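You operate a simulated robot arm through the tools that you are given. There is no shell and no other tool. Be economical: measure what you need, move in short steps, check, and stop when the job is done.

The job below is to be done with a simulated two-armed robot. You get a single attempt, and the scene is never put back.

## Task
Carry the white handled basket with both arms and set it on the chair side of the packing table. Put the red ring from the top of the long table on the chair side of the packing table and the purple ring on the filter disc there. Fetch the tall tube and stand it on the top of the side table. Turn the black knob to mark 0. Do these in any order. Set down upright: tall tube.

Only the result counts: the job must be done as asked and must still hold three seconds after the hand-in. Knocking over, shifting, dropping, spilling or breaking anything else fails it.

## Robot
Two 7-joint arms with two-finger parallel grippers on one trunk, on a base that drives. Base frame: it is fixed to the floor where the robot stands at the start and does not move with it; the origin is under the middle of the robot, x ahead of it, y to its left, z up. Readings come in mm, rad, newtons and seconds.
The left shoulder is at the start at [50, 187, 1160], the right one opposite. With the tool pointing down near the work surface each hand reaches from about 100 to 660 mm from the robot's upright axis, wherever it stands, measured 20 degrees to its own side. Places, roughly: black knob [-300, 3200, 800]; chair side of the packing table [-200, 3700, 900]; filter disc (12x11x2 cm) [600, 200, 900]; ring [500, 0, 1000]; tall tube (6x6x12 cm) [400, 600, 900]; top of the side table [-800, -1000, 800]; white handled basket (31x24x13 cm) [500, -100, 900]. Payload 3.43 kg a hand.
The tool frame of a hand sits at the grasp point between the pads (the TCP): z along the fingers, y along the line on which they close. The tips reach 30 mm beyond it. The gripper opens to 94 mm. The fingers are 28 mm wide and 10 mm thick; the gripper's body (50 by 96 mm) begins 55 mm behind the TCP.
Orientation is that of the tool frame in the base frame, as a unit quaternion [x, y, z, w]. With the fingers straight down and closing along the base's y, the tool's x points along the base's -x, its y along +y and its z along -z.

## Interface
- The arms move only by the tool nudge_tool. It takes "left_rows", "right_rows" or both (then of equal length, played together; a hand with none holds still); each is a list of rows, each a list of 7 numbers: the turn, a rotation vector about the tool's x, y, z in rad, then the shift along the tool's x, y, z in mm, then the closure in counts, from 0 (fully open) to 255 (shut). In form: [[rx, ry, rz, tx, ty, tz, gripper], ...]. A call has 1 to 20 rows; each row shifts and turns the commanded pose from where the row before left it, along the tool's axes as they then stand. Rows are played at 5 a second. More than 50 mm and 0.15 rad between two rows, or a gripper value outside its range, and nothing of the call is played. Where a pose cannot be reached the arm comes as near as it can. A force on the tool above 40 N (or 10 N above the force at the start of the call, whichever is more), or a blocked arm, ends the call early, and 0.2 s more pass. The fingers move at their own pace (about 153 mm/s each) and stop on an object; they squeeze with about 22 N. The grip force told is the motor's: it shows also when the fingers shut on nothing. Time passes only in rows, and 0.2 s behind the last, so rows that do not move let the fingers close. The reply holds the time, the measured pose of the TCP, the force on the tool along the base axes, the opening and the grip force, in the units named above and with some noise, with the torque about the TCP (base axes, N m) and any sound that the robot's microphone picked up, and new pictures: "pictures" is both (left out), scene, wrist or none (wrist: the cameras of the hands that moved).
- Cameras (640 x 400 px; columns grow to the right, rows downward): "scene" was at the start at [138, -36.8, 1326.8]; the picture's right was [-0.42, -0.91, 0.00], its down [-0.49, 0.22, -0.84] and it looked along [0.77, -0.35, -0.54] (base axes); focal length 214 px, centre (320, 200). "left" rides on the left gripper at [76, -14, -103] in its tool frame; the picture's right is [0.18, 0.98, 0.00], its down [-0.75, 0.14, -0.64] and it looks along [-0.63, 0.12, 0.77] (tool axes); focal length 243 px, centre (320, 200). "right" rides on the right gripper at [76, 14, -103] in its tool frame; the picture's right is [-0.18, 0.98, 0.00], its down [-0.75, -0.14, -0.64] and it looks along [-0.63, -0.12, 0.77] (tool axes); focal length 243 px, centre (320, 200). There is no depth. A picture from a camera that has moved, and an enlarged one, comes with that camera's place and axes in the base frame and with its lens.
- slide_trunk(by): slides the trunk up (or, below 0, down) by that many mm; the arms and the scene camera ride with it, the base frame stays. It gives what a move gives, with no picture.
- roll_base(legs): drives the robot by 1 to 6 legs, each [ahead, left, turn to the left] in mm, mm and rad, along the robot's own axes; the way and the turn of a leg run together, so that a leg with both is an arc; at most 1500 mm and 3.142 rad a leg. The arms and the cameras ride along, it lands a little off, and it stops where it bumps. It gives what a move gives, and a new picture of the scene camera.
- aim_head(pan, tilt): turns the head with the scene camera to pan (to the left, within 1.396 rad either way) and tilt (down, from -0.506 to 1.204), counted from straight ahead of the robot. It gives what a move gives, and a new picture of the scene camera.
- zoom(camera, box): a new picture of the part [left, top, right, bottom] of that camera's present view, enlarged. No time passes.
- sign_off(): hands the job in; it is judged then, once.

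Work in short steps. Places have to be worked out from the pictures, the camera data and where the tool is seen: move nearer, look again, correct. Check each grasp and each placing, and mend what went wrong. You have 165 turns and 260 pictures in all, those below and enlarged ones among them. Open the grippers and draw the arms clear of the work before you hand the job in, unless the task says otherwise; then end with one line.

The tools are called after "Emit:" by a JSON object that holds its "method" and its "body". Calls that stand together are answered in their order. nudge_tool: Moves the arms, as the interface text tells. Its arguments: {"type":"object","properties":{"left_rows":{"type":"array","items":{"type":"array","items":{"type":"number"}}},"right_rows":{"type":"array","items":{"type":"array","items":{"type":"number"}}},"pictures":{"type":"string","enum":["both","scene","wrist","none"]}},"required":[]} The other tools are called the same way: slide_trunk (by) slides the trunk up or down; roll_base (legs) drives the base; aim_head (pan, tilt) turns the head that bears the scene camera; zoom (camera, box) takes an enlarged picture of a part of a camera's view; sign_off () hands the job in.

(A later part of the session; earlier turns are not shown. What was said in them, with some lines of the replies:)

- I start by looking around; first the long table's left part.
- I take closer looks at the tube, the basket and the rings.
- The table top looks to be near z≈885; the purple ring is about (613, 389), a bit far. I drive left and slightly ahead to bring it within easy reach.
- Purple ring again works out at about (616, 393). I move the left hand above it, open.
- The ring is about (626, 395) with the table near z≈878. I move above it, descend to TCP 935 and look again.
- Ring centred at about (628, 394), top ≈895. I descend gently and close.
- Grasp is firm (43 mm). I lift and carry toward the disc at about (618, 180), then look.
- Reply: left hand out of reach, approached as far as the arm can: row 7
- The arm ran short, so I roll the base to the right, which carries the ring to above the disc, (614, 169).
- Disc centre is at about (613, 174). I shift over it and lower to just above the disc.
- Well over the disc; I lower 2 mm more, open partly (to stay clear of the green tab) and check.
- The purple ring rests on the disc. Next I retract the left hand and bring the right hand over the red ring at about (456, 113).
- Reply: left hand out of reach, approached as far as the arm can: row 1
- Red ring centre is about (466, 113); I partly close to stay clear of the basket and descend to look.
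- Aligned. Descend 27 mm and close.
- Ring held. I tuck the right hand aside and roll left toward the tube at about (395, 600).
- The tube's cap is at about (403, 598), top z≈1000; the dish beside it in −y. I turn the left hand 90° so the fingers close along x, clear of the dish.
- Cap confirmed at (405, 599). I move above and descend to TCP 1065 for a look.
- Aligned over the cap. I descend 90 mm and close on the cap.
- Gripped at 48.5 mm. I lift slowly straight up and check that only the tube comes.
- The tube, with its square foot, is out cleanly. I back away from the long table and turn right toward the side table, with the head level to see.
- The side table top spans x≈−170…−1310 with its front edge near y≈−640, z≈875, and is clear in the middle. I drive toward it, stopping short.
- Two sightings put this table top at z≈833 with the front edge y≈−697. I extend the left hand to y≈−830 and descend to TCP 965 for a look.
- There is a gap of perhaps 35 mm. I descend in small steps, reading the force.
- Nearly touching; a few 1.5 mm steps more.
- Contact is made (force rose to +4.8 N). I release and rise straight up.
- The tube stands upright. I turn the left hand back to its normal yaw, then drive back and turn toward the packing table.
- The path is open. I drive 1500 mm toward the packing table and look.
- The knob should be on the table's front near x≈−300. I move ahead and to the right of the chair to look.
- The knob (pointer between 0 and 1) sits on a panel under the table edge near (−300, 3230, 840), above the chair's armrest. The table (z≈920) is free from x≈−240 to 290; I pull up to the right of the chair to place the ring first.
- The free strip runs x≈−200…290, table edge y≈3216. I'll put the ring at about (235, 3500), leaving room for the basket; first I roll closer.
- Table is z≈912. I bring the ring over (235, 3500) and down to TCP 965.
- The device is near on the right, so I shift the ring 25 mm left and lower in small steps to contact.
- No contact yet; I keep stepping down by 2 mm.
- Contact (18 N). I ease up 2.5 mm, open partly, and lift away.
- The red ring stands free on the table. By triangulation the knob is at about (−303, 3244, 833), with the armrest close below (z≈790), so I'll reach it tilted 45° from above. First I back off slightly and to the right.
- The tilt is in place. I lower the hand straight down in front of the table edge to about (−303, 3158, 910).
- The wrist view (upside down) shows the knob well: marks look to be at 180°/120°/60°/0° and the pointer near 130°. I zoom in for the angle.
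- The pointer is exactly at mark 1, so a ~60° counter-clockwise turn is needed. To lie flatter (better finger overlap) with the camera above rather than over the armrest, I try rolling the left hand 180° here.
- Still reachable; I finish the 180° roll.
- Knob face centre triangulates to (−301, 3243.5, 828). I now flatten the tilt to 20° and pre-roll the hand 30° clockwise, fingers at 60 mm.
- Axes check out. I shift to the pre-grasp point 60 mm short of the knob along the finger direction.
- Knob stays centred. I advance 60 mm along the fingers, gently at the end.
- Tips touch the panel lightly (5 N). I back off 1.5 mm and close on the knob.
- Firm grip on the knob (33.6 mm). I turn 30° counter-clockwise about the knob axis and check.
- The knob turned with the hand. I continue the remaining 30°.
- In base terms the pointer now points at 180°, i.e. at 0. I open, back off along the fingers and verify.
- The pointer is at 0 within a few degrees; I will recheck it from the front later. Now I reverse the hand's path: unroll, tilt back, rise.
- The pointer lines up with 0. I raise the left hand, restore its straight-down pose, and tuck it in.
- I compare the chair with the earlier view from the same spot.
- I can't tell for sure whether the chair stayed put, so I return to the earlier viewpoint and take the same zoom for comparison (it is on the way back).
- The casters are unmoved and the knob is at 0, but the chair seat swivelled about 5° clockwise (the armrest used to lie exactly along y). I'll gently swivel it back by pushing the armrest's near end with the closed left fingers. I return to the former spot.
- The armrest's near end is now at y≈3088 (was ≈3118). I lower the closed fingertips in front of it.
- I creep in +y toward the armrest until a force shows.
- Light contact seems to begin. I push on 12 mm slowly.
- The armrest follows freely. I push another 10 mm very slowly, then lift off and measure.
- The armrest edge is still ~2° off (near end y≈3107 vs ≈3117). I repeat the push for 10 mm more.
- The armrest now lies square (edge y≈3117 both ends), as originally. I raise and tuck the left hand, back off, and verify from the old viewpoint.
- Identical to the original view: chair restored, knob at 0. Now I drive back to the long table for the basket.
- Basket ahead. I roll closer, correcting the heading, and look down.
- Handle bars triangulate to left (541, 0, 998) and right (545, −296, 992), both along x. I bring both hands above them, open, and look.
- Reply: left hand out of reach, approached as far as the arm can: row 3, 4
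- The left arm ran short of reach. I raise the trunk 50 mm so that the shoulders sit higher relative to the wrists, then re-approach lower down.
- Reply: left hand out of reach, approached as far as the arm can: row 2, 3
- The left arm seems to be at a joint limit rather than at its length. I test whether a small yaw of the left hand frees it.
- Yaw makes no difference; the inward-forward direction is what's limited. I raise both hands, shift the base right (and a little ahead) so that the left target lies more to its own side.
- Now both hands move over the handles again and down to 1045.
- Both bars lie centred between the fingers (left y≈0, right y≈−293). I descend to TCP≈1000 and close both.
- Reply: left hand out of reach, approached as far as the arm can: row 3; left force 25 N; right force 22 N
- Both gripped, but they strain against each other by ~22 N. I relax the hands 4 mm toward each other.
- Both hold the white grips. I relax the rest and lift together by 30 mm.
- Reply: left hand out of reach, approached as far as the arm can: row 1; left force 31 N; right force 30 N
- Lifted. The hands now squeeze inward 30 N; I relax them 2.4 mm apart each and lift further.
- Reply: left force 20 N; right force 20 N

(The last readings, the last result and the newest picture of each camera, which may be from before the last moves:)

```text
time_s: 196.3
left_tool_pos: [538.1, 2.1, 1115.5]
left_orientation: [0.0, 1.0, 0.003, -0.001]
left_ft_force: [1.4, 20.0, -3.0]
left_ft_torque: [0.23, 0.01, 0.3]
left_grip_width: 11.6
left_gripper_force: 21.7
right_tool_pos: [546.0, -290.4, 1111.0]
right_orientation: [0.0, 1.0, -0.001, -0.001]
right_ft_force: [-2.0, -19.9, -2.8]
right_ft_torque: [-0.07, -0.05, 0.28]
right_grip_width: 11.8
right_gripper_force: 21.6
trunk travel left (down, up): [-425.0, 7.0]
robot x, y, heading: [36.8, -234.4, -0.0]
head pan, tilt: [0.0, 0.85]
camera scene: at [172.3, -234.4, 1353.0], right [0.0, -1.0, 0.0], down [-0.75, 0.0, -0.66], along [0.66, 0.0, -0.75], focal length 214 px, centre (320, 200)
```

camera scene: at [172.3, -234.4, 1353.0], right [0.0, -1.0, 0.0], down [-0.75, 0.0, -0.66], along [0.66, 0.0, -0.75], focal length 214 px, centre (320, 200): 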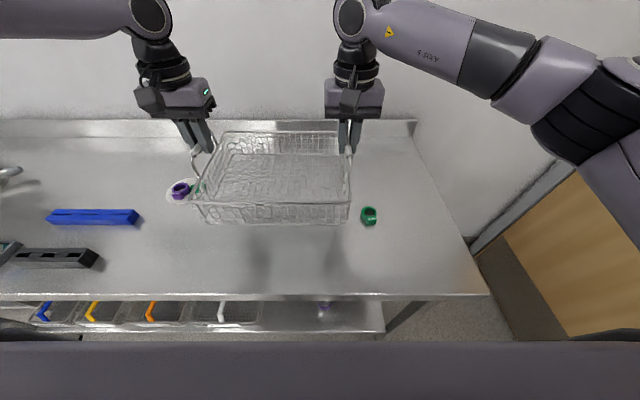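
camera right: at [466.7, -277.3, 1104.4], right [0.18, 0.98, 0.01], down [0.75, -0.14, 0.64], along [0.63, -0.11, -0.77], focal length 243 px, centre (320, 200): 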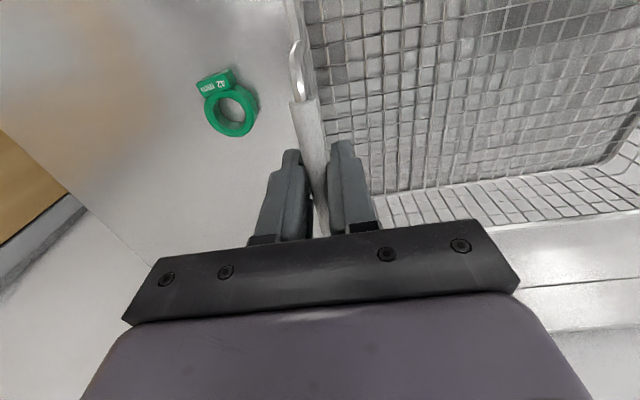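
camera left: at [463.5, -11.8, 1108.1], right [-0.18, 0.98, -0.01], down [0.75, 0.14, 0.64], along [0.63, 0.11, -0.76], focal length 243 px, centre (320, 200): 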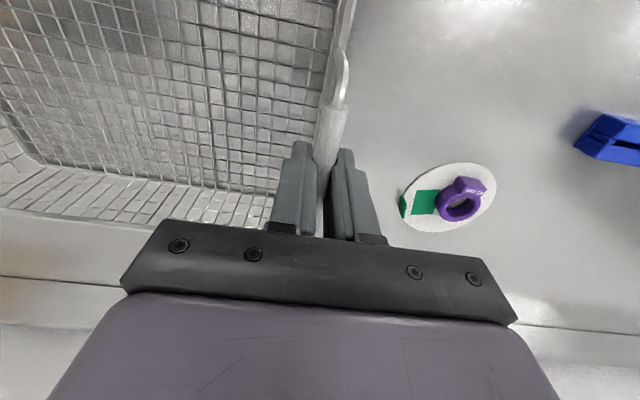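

Held level. I relax a bit more, then back away, turn left and head toward the packing table.

Emit:
{"method": "nudge_tool", "body": {"left_rows": [[0, 0, 0, 0, 1.5, 0, 255], [0, 0, 0, 0, 0, 0, 255]], "right_rows": [[0, 0, 0, 0, -1.5, 0, 255], [0, 0, 0, 0, 0, 0, 255]], "pictures": "none"}}

Emit:
{"method": "roll_base", "body": {"legs": [[-450, 0, 0], [0, 0, 1.571]]}}

```text
time_s: 196.9
left_tool_pos: [539.1, 2.2, 1115.5]
left_orientation: [0.0, 1.0, 0.002, 0.0]
left_ft_force: [1.7, 10.1, -2.2]
left_ft_torque: [0.12, -0.24, 0.35]
left_grip_width: 11.8
left_gripper_force: 21.7
right_tool_pos: [544.9, -289.3, 1111.0]
right_orientation: [-0.002, 1.0, 0.001, -0.001]
right_ft_force: [-2.0, -10.8, -3.6]
right_ft_torque: [-0.1, 0.22, 0.16]
right_grip_width: 11.6
right_gripper_force: 21.9
trunk travel left (down, up): [-425.0, 7.0]
robot x, y, heading: [33.6, -235.7, 0.002]
head pan, tilt: [0.0, 0.85]
```

```text
time_s: 203.5
left_tool_pos: [-657.4, 261.6, 1115.3]
left_orientation: [0.715, -0.699, 0.001, 0.001]
left_ft_force: [19.3, 3.8, -3.7]
left_ft_torque: [0.05, -0.15, 0.4]
left_grip_width: 11.7
left_gripper_force: 22.1
right_tool_pos: [-365.7, 274.7, 1110.3]
right_orientation: [0.716, -0.698, -0.001, 0.001]
right_ft_force: [-19.7, -2.9, -2.1]
right_ft_torque: [-0.03, 0.15, 0.32]
right_grip_width: 11.7
right_gripper_force: 21.7
trunk travel left (down, up): [-425.0, 7.0]
robot x, y, heading: [-408.9, -233.1, 1.591]
head pan, tilt: [0.0, 0.85]
camera scene: at [-414.6, -97.7, 1353.1], right [1.0, 0.02, 0.0], down [0.02, -0.75, -0.66], along [-0.01, 0.66, -0.75], focal length 214 px, centre (320, 200)
```

scene: 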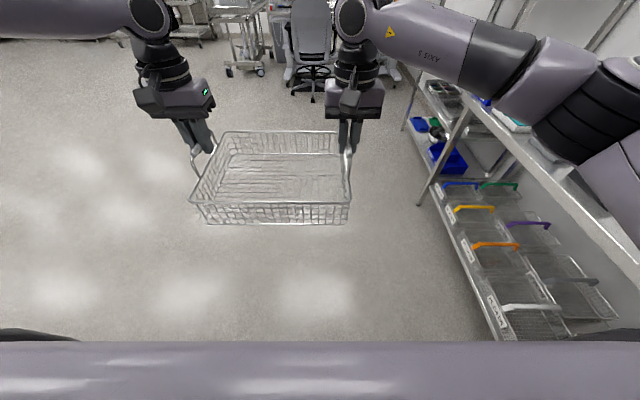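

The basket rides well. I drive on in stages, shifting right past the shelves but well short of the chair.

Emit:
{"method": "roll_base", "body": {"legs": [[1500, 0, -0.02], [700, -200, 0], [100, -300, 0]]}}

```text
time_s: 216.3
left_tool_pos: [-186.6, 2576.2, 1115.1]
left_orientation: [0.711, -0.703, 0.001, 0.0]
left_ft_force: [2.9, 2.5, -3.7]
left_ft_torque: [0.05, 0.0, 0.39]
left_grip_width: 11.6
left_gripper_force: 21.7
right_tool_pos: [104.7, 2585.9, 1111.5]
right_orientation: [0.712, -0.702, -0.002, 0.002]
right_ft_force: [-3.0, -2.0, -2.7]
right_ft_torque: [-0.07, 0.07, 0.19]
right_grip_width: 11.7
right_gripper_force: 21.9
trunk travel left (down, up): [-425.0, 7.0]
robot x, y, heading: [57.9, 2078.3, 1.585]
head pan, tilt: [0.0, 0.85]
camera scene: at [53.2, 2214.4, 1353.0], right [1.0, 0.01, 0.0], down [0.01, -0.75, -0.66], along [-0.01, 0.66, -0.75], focal length 214 px, centre (320, 200)
```

scene: 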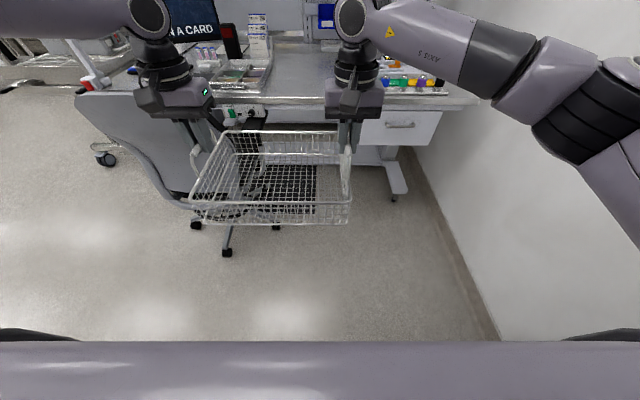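

All clear. I shift right 45 mm and roll ahead to bring the basket over the free part of the table.

Emit:
{"method": "roll_base", "body": {"legs": [[400, -50, -0.014], [390, 0, 0]]}}

Emit:
{"method": "aim_head", "body": {"pan": 0.0, "tilt": 0.95}}

```text
time_s: 220.8
left_tool_pos: [-130.8, 3368.1, 1114.0]
left_orientation: [-0.706, 0.708, 0.0, -0.001]
left_ft_force: [1.4, 1.3, -2.9]
left_ft_torque: [-0.03, 0.01, 0.3]
left_grip_width: 11.5
left_gripper_force: 21.6
right_tool_pos: [160.9, 3373.2, 1109.3]
right_orientation: [-0.706, 0.708, 0.001, -0.001]
right_ft_force: [-0.4, -2.2, -3.7]
right_ft_torque: [0.04, -0.02, 0.19]
right_grip_width: 11.7
right_gripper_force: 21.9
trunk travel left (down, up): [-425.0, 7.0]
robot x, y, heading: [105.2, 2864.6, 1.57]
head pan, tilt: [0.0, 0.85]
camera scene: at [103.3, 3003.3, 1353.0], right [1.0, 0.0, 0.0], down [0.0, -0.75, -0.66], along [0.0, 0.66, -0.75], focal length 214 px, centre (320, 200)
```

scene: 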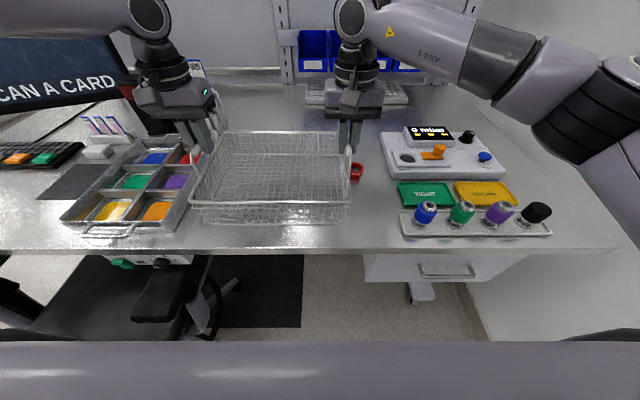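

```text
time_s: 221.5
left_tool_pos: [-130.7, 3368.9, 1115.4]
left_orientation: [-0.706, 0.708, -0.001, 0.0]
left_ft_force: [1.0, 1.7, -3.5]
left_ft_torque: [-0.15, 0.0, 0.28]
left_grip_width: 11.8
left_gripper_force: 22.7
right_tool_pos: [162.1, 3373.7, 1110.6]
right_orientation: [-0.707, 0.708, 0.001, 0.0]
right_ft_force: [-0.5, -0.8, -2.7]
right_ft_torque: [0.11, 0.03, 0.17]
right_grip_width: 11.6
right_gripper_force: 22.3
trunk travel left (down, up): [-425.0, 7.0]
robot x, y, heading: [106.8, 2864.0, 1.569]
head pan, tilt: [0.0, 0.949]
camera scene: at [103.3, 2997.2, 1345.6], right [1.0, 0.0, 0.0], down [0.0, -0.81, -0.58], along [0.0, 0.58, -0.81], focal length 214 px, centre (320, 200)
```

scene: 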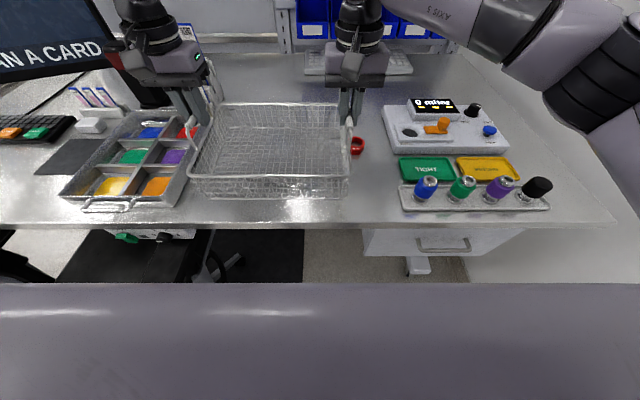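

The basket is over the spot. I want a little more margin to the front edge and to the ring: shift 25 ahead and 20 left.

Emit:
{"method": "roll_base", "body": {"legs": [[25, 20, 0]]}}

Emit:
{"method": "nudge_tool", "body": {"left_rows": [[0, 0, 0, 0, 0, 20, 255], [0, 0, 0, 0, 0, 20, 255], [0, 0, 0, 0, 0, 15, 255], [0, 0, 0, 0, 0, 0, 255]], "right_rows": [[0, 0, 0, 0, 0, 20, 255], [0, 0, 0, 0, 0, 20, 255], [0, 0, 0, 0, 0, 15, 255], [0, 0, 0, 0, 0, 0, 255]], "pictures": "scene"}}

```text
time_s: 222.3
left_tool_pos: [-152.0, 3393.0, 1114.0]
left_orientation: [-0.706, 0.709, 0.0, 0.0]
left_ft_force: [0.5, 1.4, -3.8]
left_ft_torque: [0.06, -0.07, 0.27]
left_grip_width: 11.4
left_gripper_force: 22.0
right_tool_pos: [140.5, 3399.9, 1110.6]
right_orientation: [-0.707, 0.707, 0.0, -0.001]
right_ft_force: [-0.8, -1.9, -2.8]
right_ft_torque: [-0.06, -0.05, 0.19]
right_grip_width: 11.3
right_gripper_force: 21.7
trunk travel left (down, up): [-425.0, 7.0]
robot x, y, heading: [86.1, 2888.6, 1.572]
head pan, tilt: [0.0, 0.949]
camera scene: at [82.8, 3023.2, 1345.4], right [1.0, 0.0, 0.0], down [0.0, -0.81, -0.58], along [0.0, 0.58, -0.81], focal length 214 px, centre (320, 200)
```

scene: 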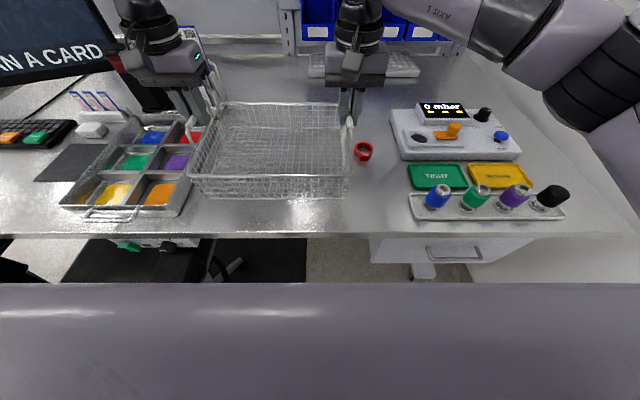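

```text
time_s: 223.3
left_tool_pos: [-151.0, 3392.6, 1058.8]
left_orientation: [-0.707, 0.708, 0.001, -0.001]
left_ft_force: [-3.1, 1.4, -2.9]
left_ft_torque: [-0.07, 0.06, 0.26]
left_grip_width: 11.7
left_gripper_force: 21.9
right_tool_pos: [141.4, 3398.6, 1054.7]
right_orientation: [0.708, -0.707, 0.0, 0.002]
right_ft_force: [3.5, -1.0, -2.8]
right_ft_torque: [0.11, 0.01, 0.19]
right_grip_width: 11.8
right_gripper_force: 21.4
trunk travel left (down, up): [-425.0, 7.0]
robot x, y, heading: [83.9, 2888.0, 1.567]
head pan, tilt: [0.0, 0.949]
camera scene: at [83.5, 3022.0, 1345.6], right [1.0, 0.0, 0.0], down [0.0, -0.81, -0.58], along [0.0, 0.58, -0.81], focal length 214 px, centre (320, 200)
```

scene: 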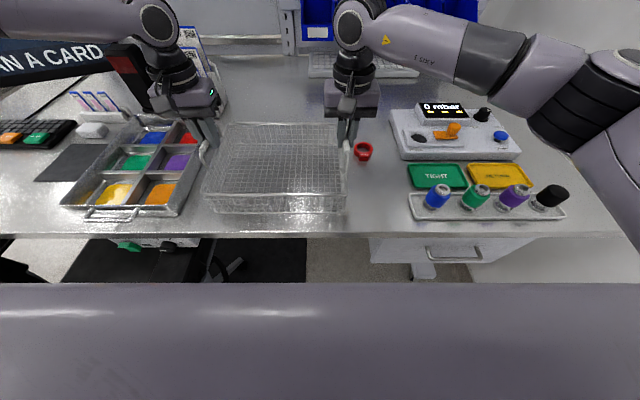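

About 20 mm remain. I lower together in small steps, watching the forces.

Emit:
{"method": "nudge_tool", "body": {"left_rows": [[0, 0, 0, 0, 0, 8, 255], [0, 0, 0, 0, 0, 5, 255], [0, 0, 0, 0, 0, 3, 255], [0, 0, 0, 0, 0, 2, 255], [0, 0, 0, 0, 0, 0, 255]], "right_rows": [[0, 0, 0, 0, 0, 8, 255], [0, 0, 0, 0, 0, 5, 255], [0, 0, 0, 0, 0, 3, 255], [0, 0, 0, 0, 0, 2, 255], [0, 0, 0, 0, 0, 0, 255]], "pictures": "scene"}}

```text
time_s: 224.5
left_tool_pos: [-150.4, 3391.7, 1042.4]
left_orientation: [-0.705, 0.709, 0.0, 0.0]
left_ft_force: [-2.8, 1.9, -3.5]
left_ft_torque: [0.13, 0.01, 0.28]
left_grip_width: 11.5
left_gripper_force: 22.1
right_tool_pos: [140.4, 3398.1, 1038.0]
right_orientation: [0.707, -0.707, 0.001, 0.001]
right_ft_force: [2.2, -1.4, -3.3]
right_ft_torque: [-0.18, -0.07, 0.17]
right_grip_width: 11.8
right_gripper_force: 21.8
trunk travel left (down, up): [-425.0, 7.0]
robot x, y, heading: [86.6, 2887.7, 1.571]
head pan, tilt: [0.0, 0.949]
camera scene: at [83.5, 3022.2, 1345.6], right [1.0, 0.0, 0.0], down [0.0, -0.81, -0.58], along [0.0, 0.58, -0.81], focal length 214 px, centre (320, 200)
```

scene: 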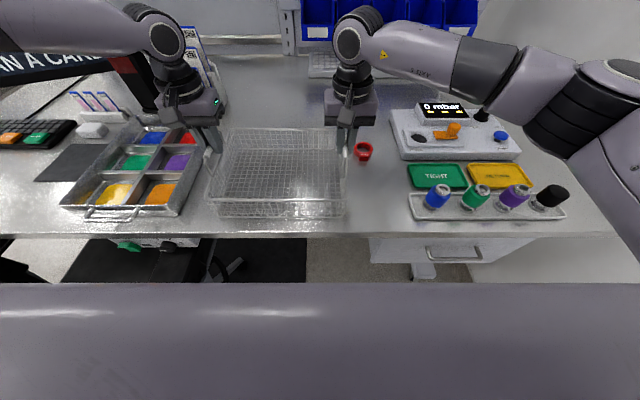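

Emit:
{"method": "nudge_tool", "body": {"left_rows": [[0, 0, 0, 0, 0, 2, 255], [0, 0, 0, 0, 0, 2, 255], [0, 0, 0, 0, 0, 2, 255], [0, 0, 0, 0, 0, 0, 255]], "right_rows": [[0, 0, 0, 0, 0, 2, 255], [0, 0, 0, 0, 0, 2, 255], [0, 0, 0, 0, 0, 1, 255], [0, 0, 0, 0, 0, 0, 255]], "pictures": "none"}}

```text
time_s: 225.5
left_tool_pos: [-151.8, 3391.7, 1037.3]
left_orientation: [-0.707, 0.708, 0.001, 0.001]
left_ft_force: [-8.5, 4.4, -1.0]
left_ft_torque: [-0.46, 0.09, 0.41]
left_grip_width: 11.8
left_gripper_force: 22.0
right_tool_pos: [140.2, 3397.9, 1035.6]
right_orientation: [0.707, -0.707, -0.004, -0.001]
right_ft_force: [3.9, -0.5, 17.7]
right_ft_torque: [-0.17, -0.02, 0.32]
right_grip_width: 11.8
right_gripper_force: 22.0
trunk travel left (down, up): [-425.0, 7.0]
robot x, y, heading: [85.2, 2888.1, 1.57]
head pan, tilt: [0.0, 0.949]
```

The right end has touched; I lower the left end 2 mm more.

Emit:
{"method": "nudge_tool", "body": {"left_rows": [[0, 0, 0, 0, 0, 1, 255], [0, 0, 0, 0, 0, 1, 255], [0, 0, 0, 0, 0, 0, 255]], "right_rows": [[0, 0, 0, 0, 0, -0.5, 255], [0, 0, 0, 0, 0, -0.5, 255], [0, 0, 0, 0, 0, 0, 255]], "pictures": "none"}}

Emit:
{"method": "zoom", "body": {"camera": "scene", "box": [180, 90, 400, 240]}}

```text
time_s: 226.3
left_tool_pos: [-150.9, 3390.7, 1036.6]
left_orientation: [-0.706, 0.708, 0.0, 0.001]
left_ft_force: [-10.4, 1.0, 7.9]
left_ft_torque: [-0.5, 0.07, 0.26]
left_grip_width: 12.0
left_gripper_force: 21.7
right_tool_pos: [140.7, 3396.6, 1035.1]
right_orientation: [-0.707, 0.707, 0.002, 0.0]
right_ft_force: [2.1, 5.0, 16.0]
right_ft_torque: [0.5, -0.02, 0.14]
right_grip_width: 11.8
right_gripper_force: 21.6
trunk travel left (down, up): [-425.0, 7.0]
robot x, y, heading: [86.9, 2892.0, 1.566]
head pan, tilt: [0.0, 0.949]
```

```text
2.67 times, centred on (290, 165) of scene
camera zoom: at [82.7, 3020.3, 1345.9], right [1.0, 0.0, 0.0], down [0.0, -0.81, -0.58], along [0.0, 0.58, -0.81], focal length 572 px, centre (400, 293)
```

zoom: 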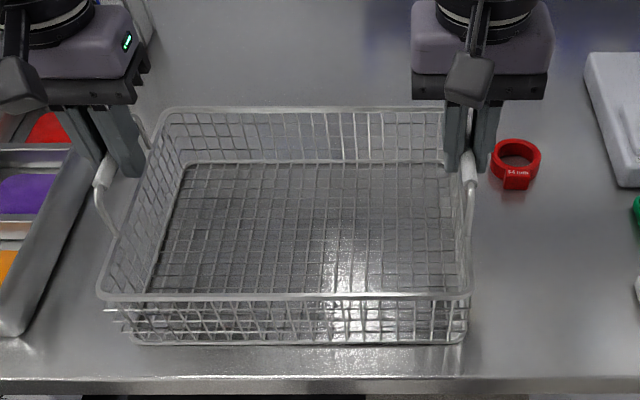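

Both ends are down. I open both grippers partly and lift straight up.

Emit:
{"method": "nudge_tool", "body": {"left_rows": [[0, 0, 0, 0, 0, -1, 200], [0, 0, 0, 0, 0, 0, 92], [0, 0, 0, 0, 0, 0, 92], [0, 0, 0, 0, 0, -20, 92], [0, 0, 0, 0, 0, -40, 92], [0, 0, 0, 0, 0, -45, 0], [0, 0, 0, 0, 0, 0, 0]], "right_rows": [[0, 0, 0, 0, 0, -1, 200], [0, 0, 0, 0, 0, 0, 92], [0, 0, 0, 0, 0, 0, 92], [0, 0, 0, 0, 0, -20, 92], [0, 0, 0, 0, 0, -40, 92], [0, 0, 0, 0, 0, -45, 0], [0, 0, 0, 0, 0, 0, 0]]}}

```text
time_s: 227.9
left_tool_pos: [-150.4, 3391.8, 1141.4]
left_orientation: [-0.705, 0.709, 0.0, 0.0]
left_ft_force: [-0.4, -0.2, -0.1]
left_ft_torque: [-0.02, -0.02, -0.01]
left_grip_width: 94.5
left_gripper_force: 0.1
right_tool_pos: [142.1, 3398.5, 1140.4]
right_orientation: [-0.706, 0.708, 0.0, -0.001]
right_ft_force: [0.0, -0.2, 0.0]
right_ft_torque: [0.04, 0.04, -0.01]
right_grip_width: 94.0
right_gripper_force: 0.1
trunk travel left (down, up): [-425.0, 7.0]
robot x, y, heading: [82.4, 2890.6, 1.563]
head pan, tilt: [0.0, 0.949]
camera scene: at [83.7, 3022.1, 1345.6], right [1.0, 0.0, 0.0], down [0.0, -0.81, -0.58], along [0.0, 0.58, -0.81], focal length 214 px, centre (320, 200)
camera right: at [128.3, 3322.9, 1242.6], right [-0.98, 0.18, 0.0], down [0.14, 0.75, 0.64], along [0.12, 0.63, -0.77], focal length 243 px, centre (320, 200)
camera left: at [-135.9, 3316.9, 1244.0], right [-0.98, -0.18, 0.0], down [-0.14, 0.75, 0.64], along [-0.12, 0.63, -0.77], focal length 243 px, centre (320, 200)
```

scene: 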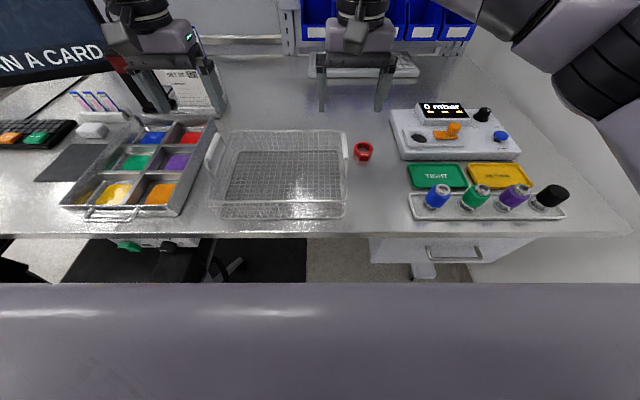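
right: 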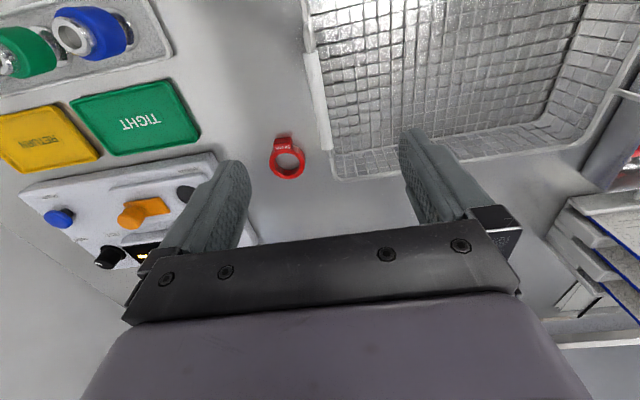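
left: 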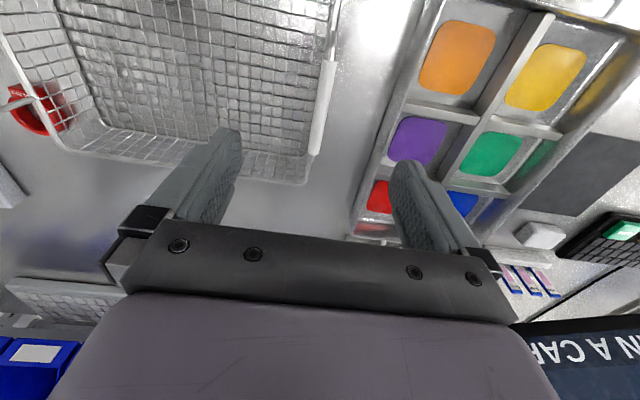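

The basket stands free and the ring is undisturbed. I back the robot clear and take a last look at the chair and knob.

Emit:
{"method": "roll_base", "body": {"legs": [[-700, 0, 0], [0, 262, 0]]}}

Emit:
{"method": "aim_head", "body": {"pan": 0.0, "tilt": 0.5}}

Emit:
{"method": "zoom", "body": {"camera": "scene", "box": [180, 120, 420, 270]}}

```text
time_s: 233.2
left_tool_pos: [-414.4, 2689.9, 1139.8]
left_orientation: [0.707, -0.707, 0.0, 0.0]
left_ft_force: [0.2, -0.2, 0.4]
left_ft_torque: [-0.01, 0.03, 0.03]
left_grip_width: 94.0
left_gripper_force: 0.0
right_tool_pos: [-121.8, 2697.8, 1139.4]
right_orientation: [0.708, -0.706, 0.0, 0.001]
right_ft_force: [0.0, -0.4, 0.3]
right_ft_torque: [0.01, -0.07, 0.04]
right_grip_width: 93.8
right_gripper_force: 0.2
trunk travel left (down, up): [-425.0, 7.0]
robot x, y, heading: [-179.7, 2191.1, 1.571]
head pan, tilt: [0.0, 0.949]
camera scene: at [-179.5, 2320.8, 1345.6], right [1.0, 0.0, 0.0], down [0.0, -0.81, -0.58], along [0.0, 0.58, -0.81], focal length 214 px, centre (320, 200)
```

scene: 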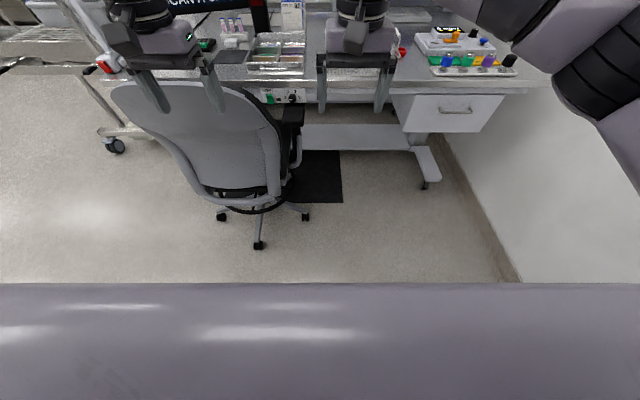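

```text
time_s: 234.1
left_tool_pos: [-413.8, 2691.3, 1139.2]
left_orientation: [-0.707, 0.708, 0.0, 0.0]
left_ft_force: [1.0, 0.8, 0.6]
left_ft_torque: [0.0, 0.04, -0.01]
left_grip_width: 93.8
left_gripper_force: 0.1
right_tool_pos: [-120.9, 2697.7, 1139.7]
right_orientation: [0.708, -0.707, 0.0, 0.0]
right_ft_force: [0.2, 0.0, 0.2]
right_ft_torque: [0.0, 0.01, -0.03]
right_grip_width: 93.9
right_gripper_force: 0.1
trunk travel left (down, up): [-425.0, 7.0]
robot x, y, heading: [-175.9, 2186.9, 1.575]
head pan, tilt: [0.0, 0.499]
camera scene: at [-178.9, 2339.0, 1383.0], right [1.0, 0.0, 0.0], down [0.0, -0.48, -0.88], along [0.0, 0.88, -0.48], focal length 214 px, centre (320, 200)
```

scene: 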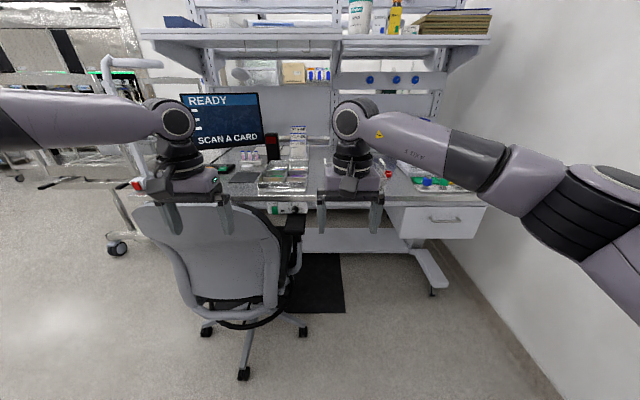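

```text
2.67 times, centred on (300, 195) of scene
camera zoom: at [-178.9, 2339.0, 1383.0], right [1.0, 0.0, 0.0], down [0.0, -0.48, -0.88], along [0.0, 0.88, -0.48], focal length 572 px, centre (373, 213)
```

zoom: 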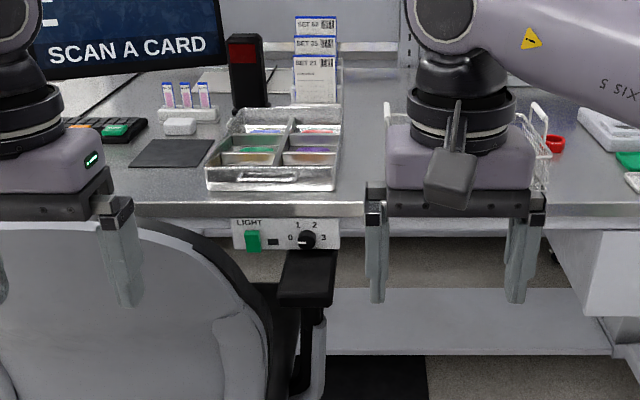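

Basket and red ring are on the table, the knob is at 0, the chair is in its original position, and both hands are open and clear. I hand in.

Emit:
{"method": "sign_off", "body": {}}

```text
The job is handed in.
```

All five parts were done and handed in: the basket and red ring on the chair side of the packing table, the purple ring on the filter disc, the tall tube upright on the side table, and the black knob at mark 0. While turning the knob I bumped the office chair's seat about 5° round; I pushed it back until it matched the original view, and its casters never moved.
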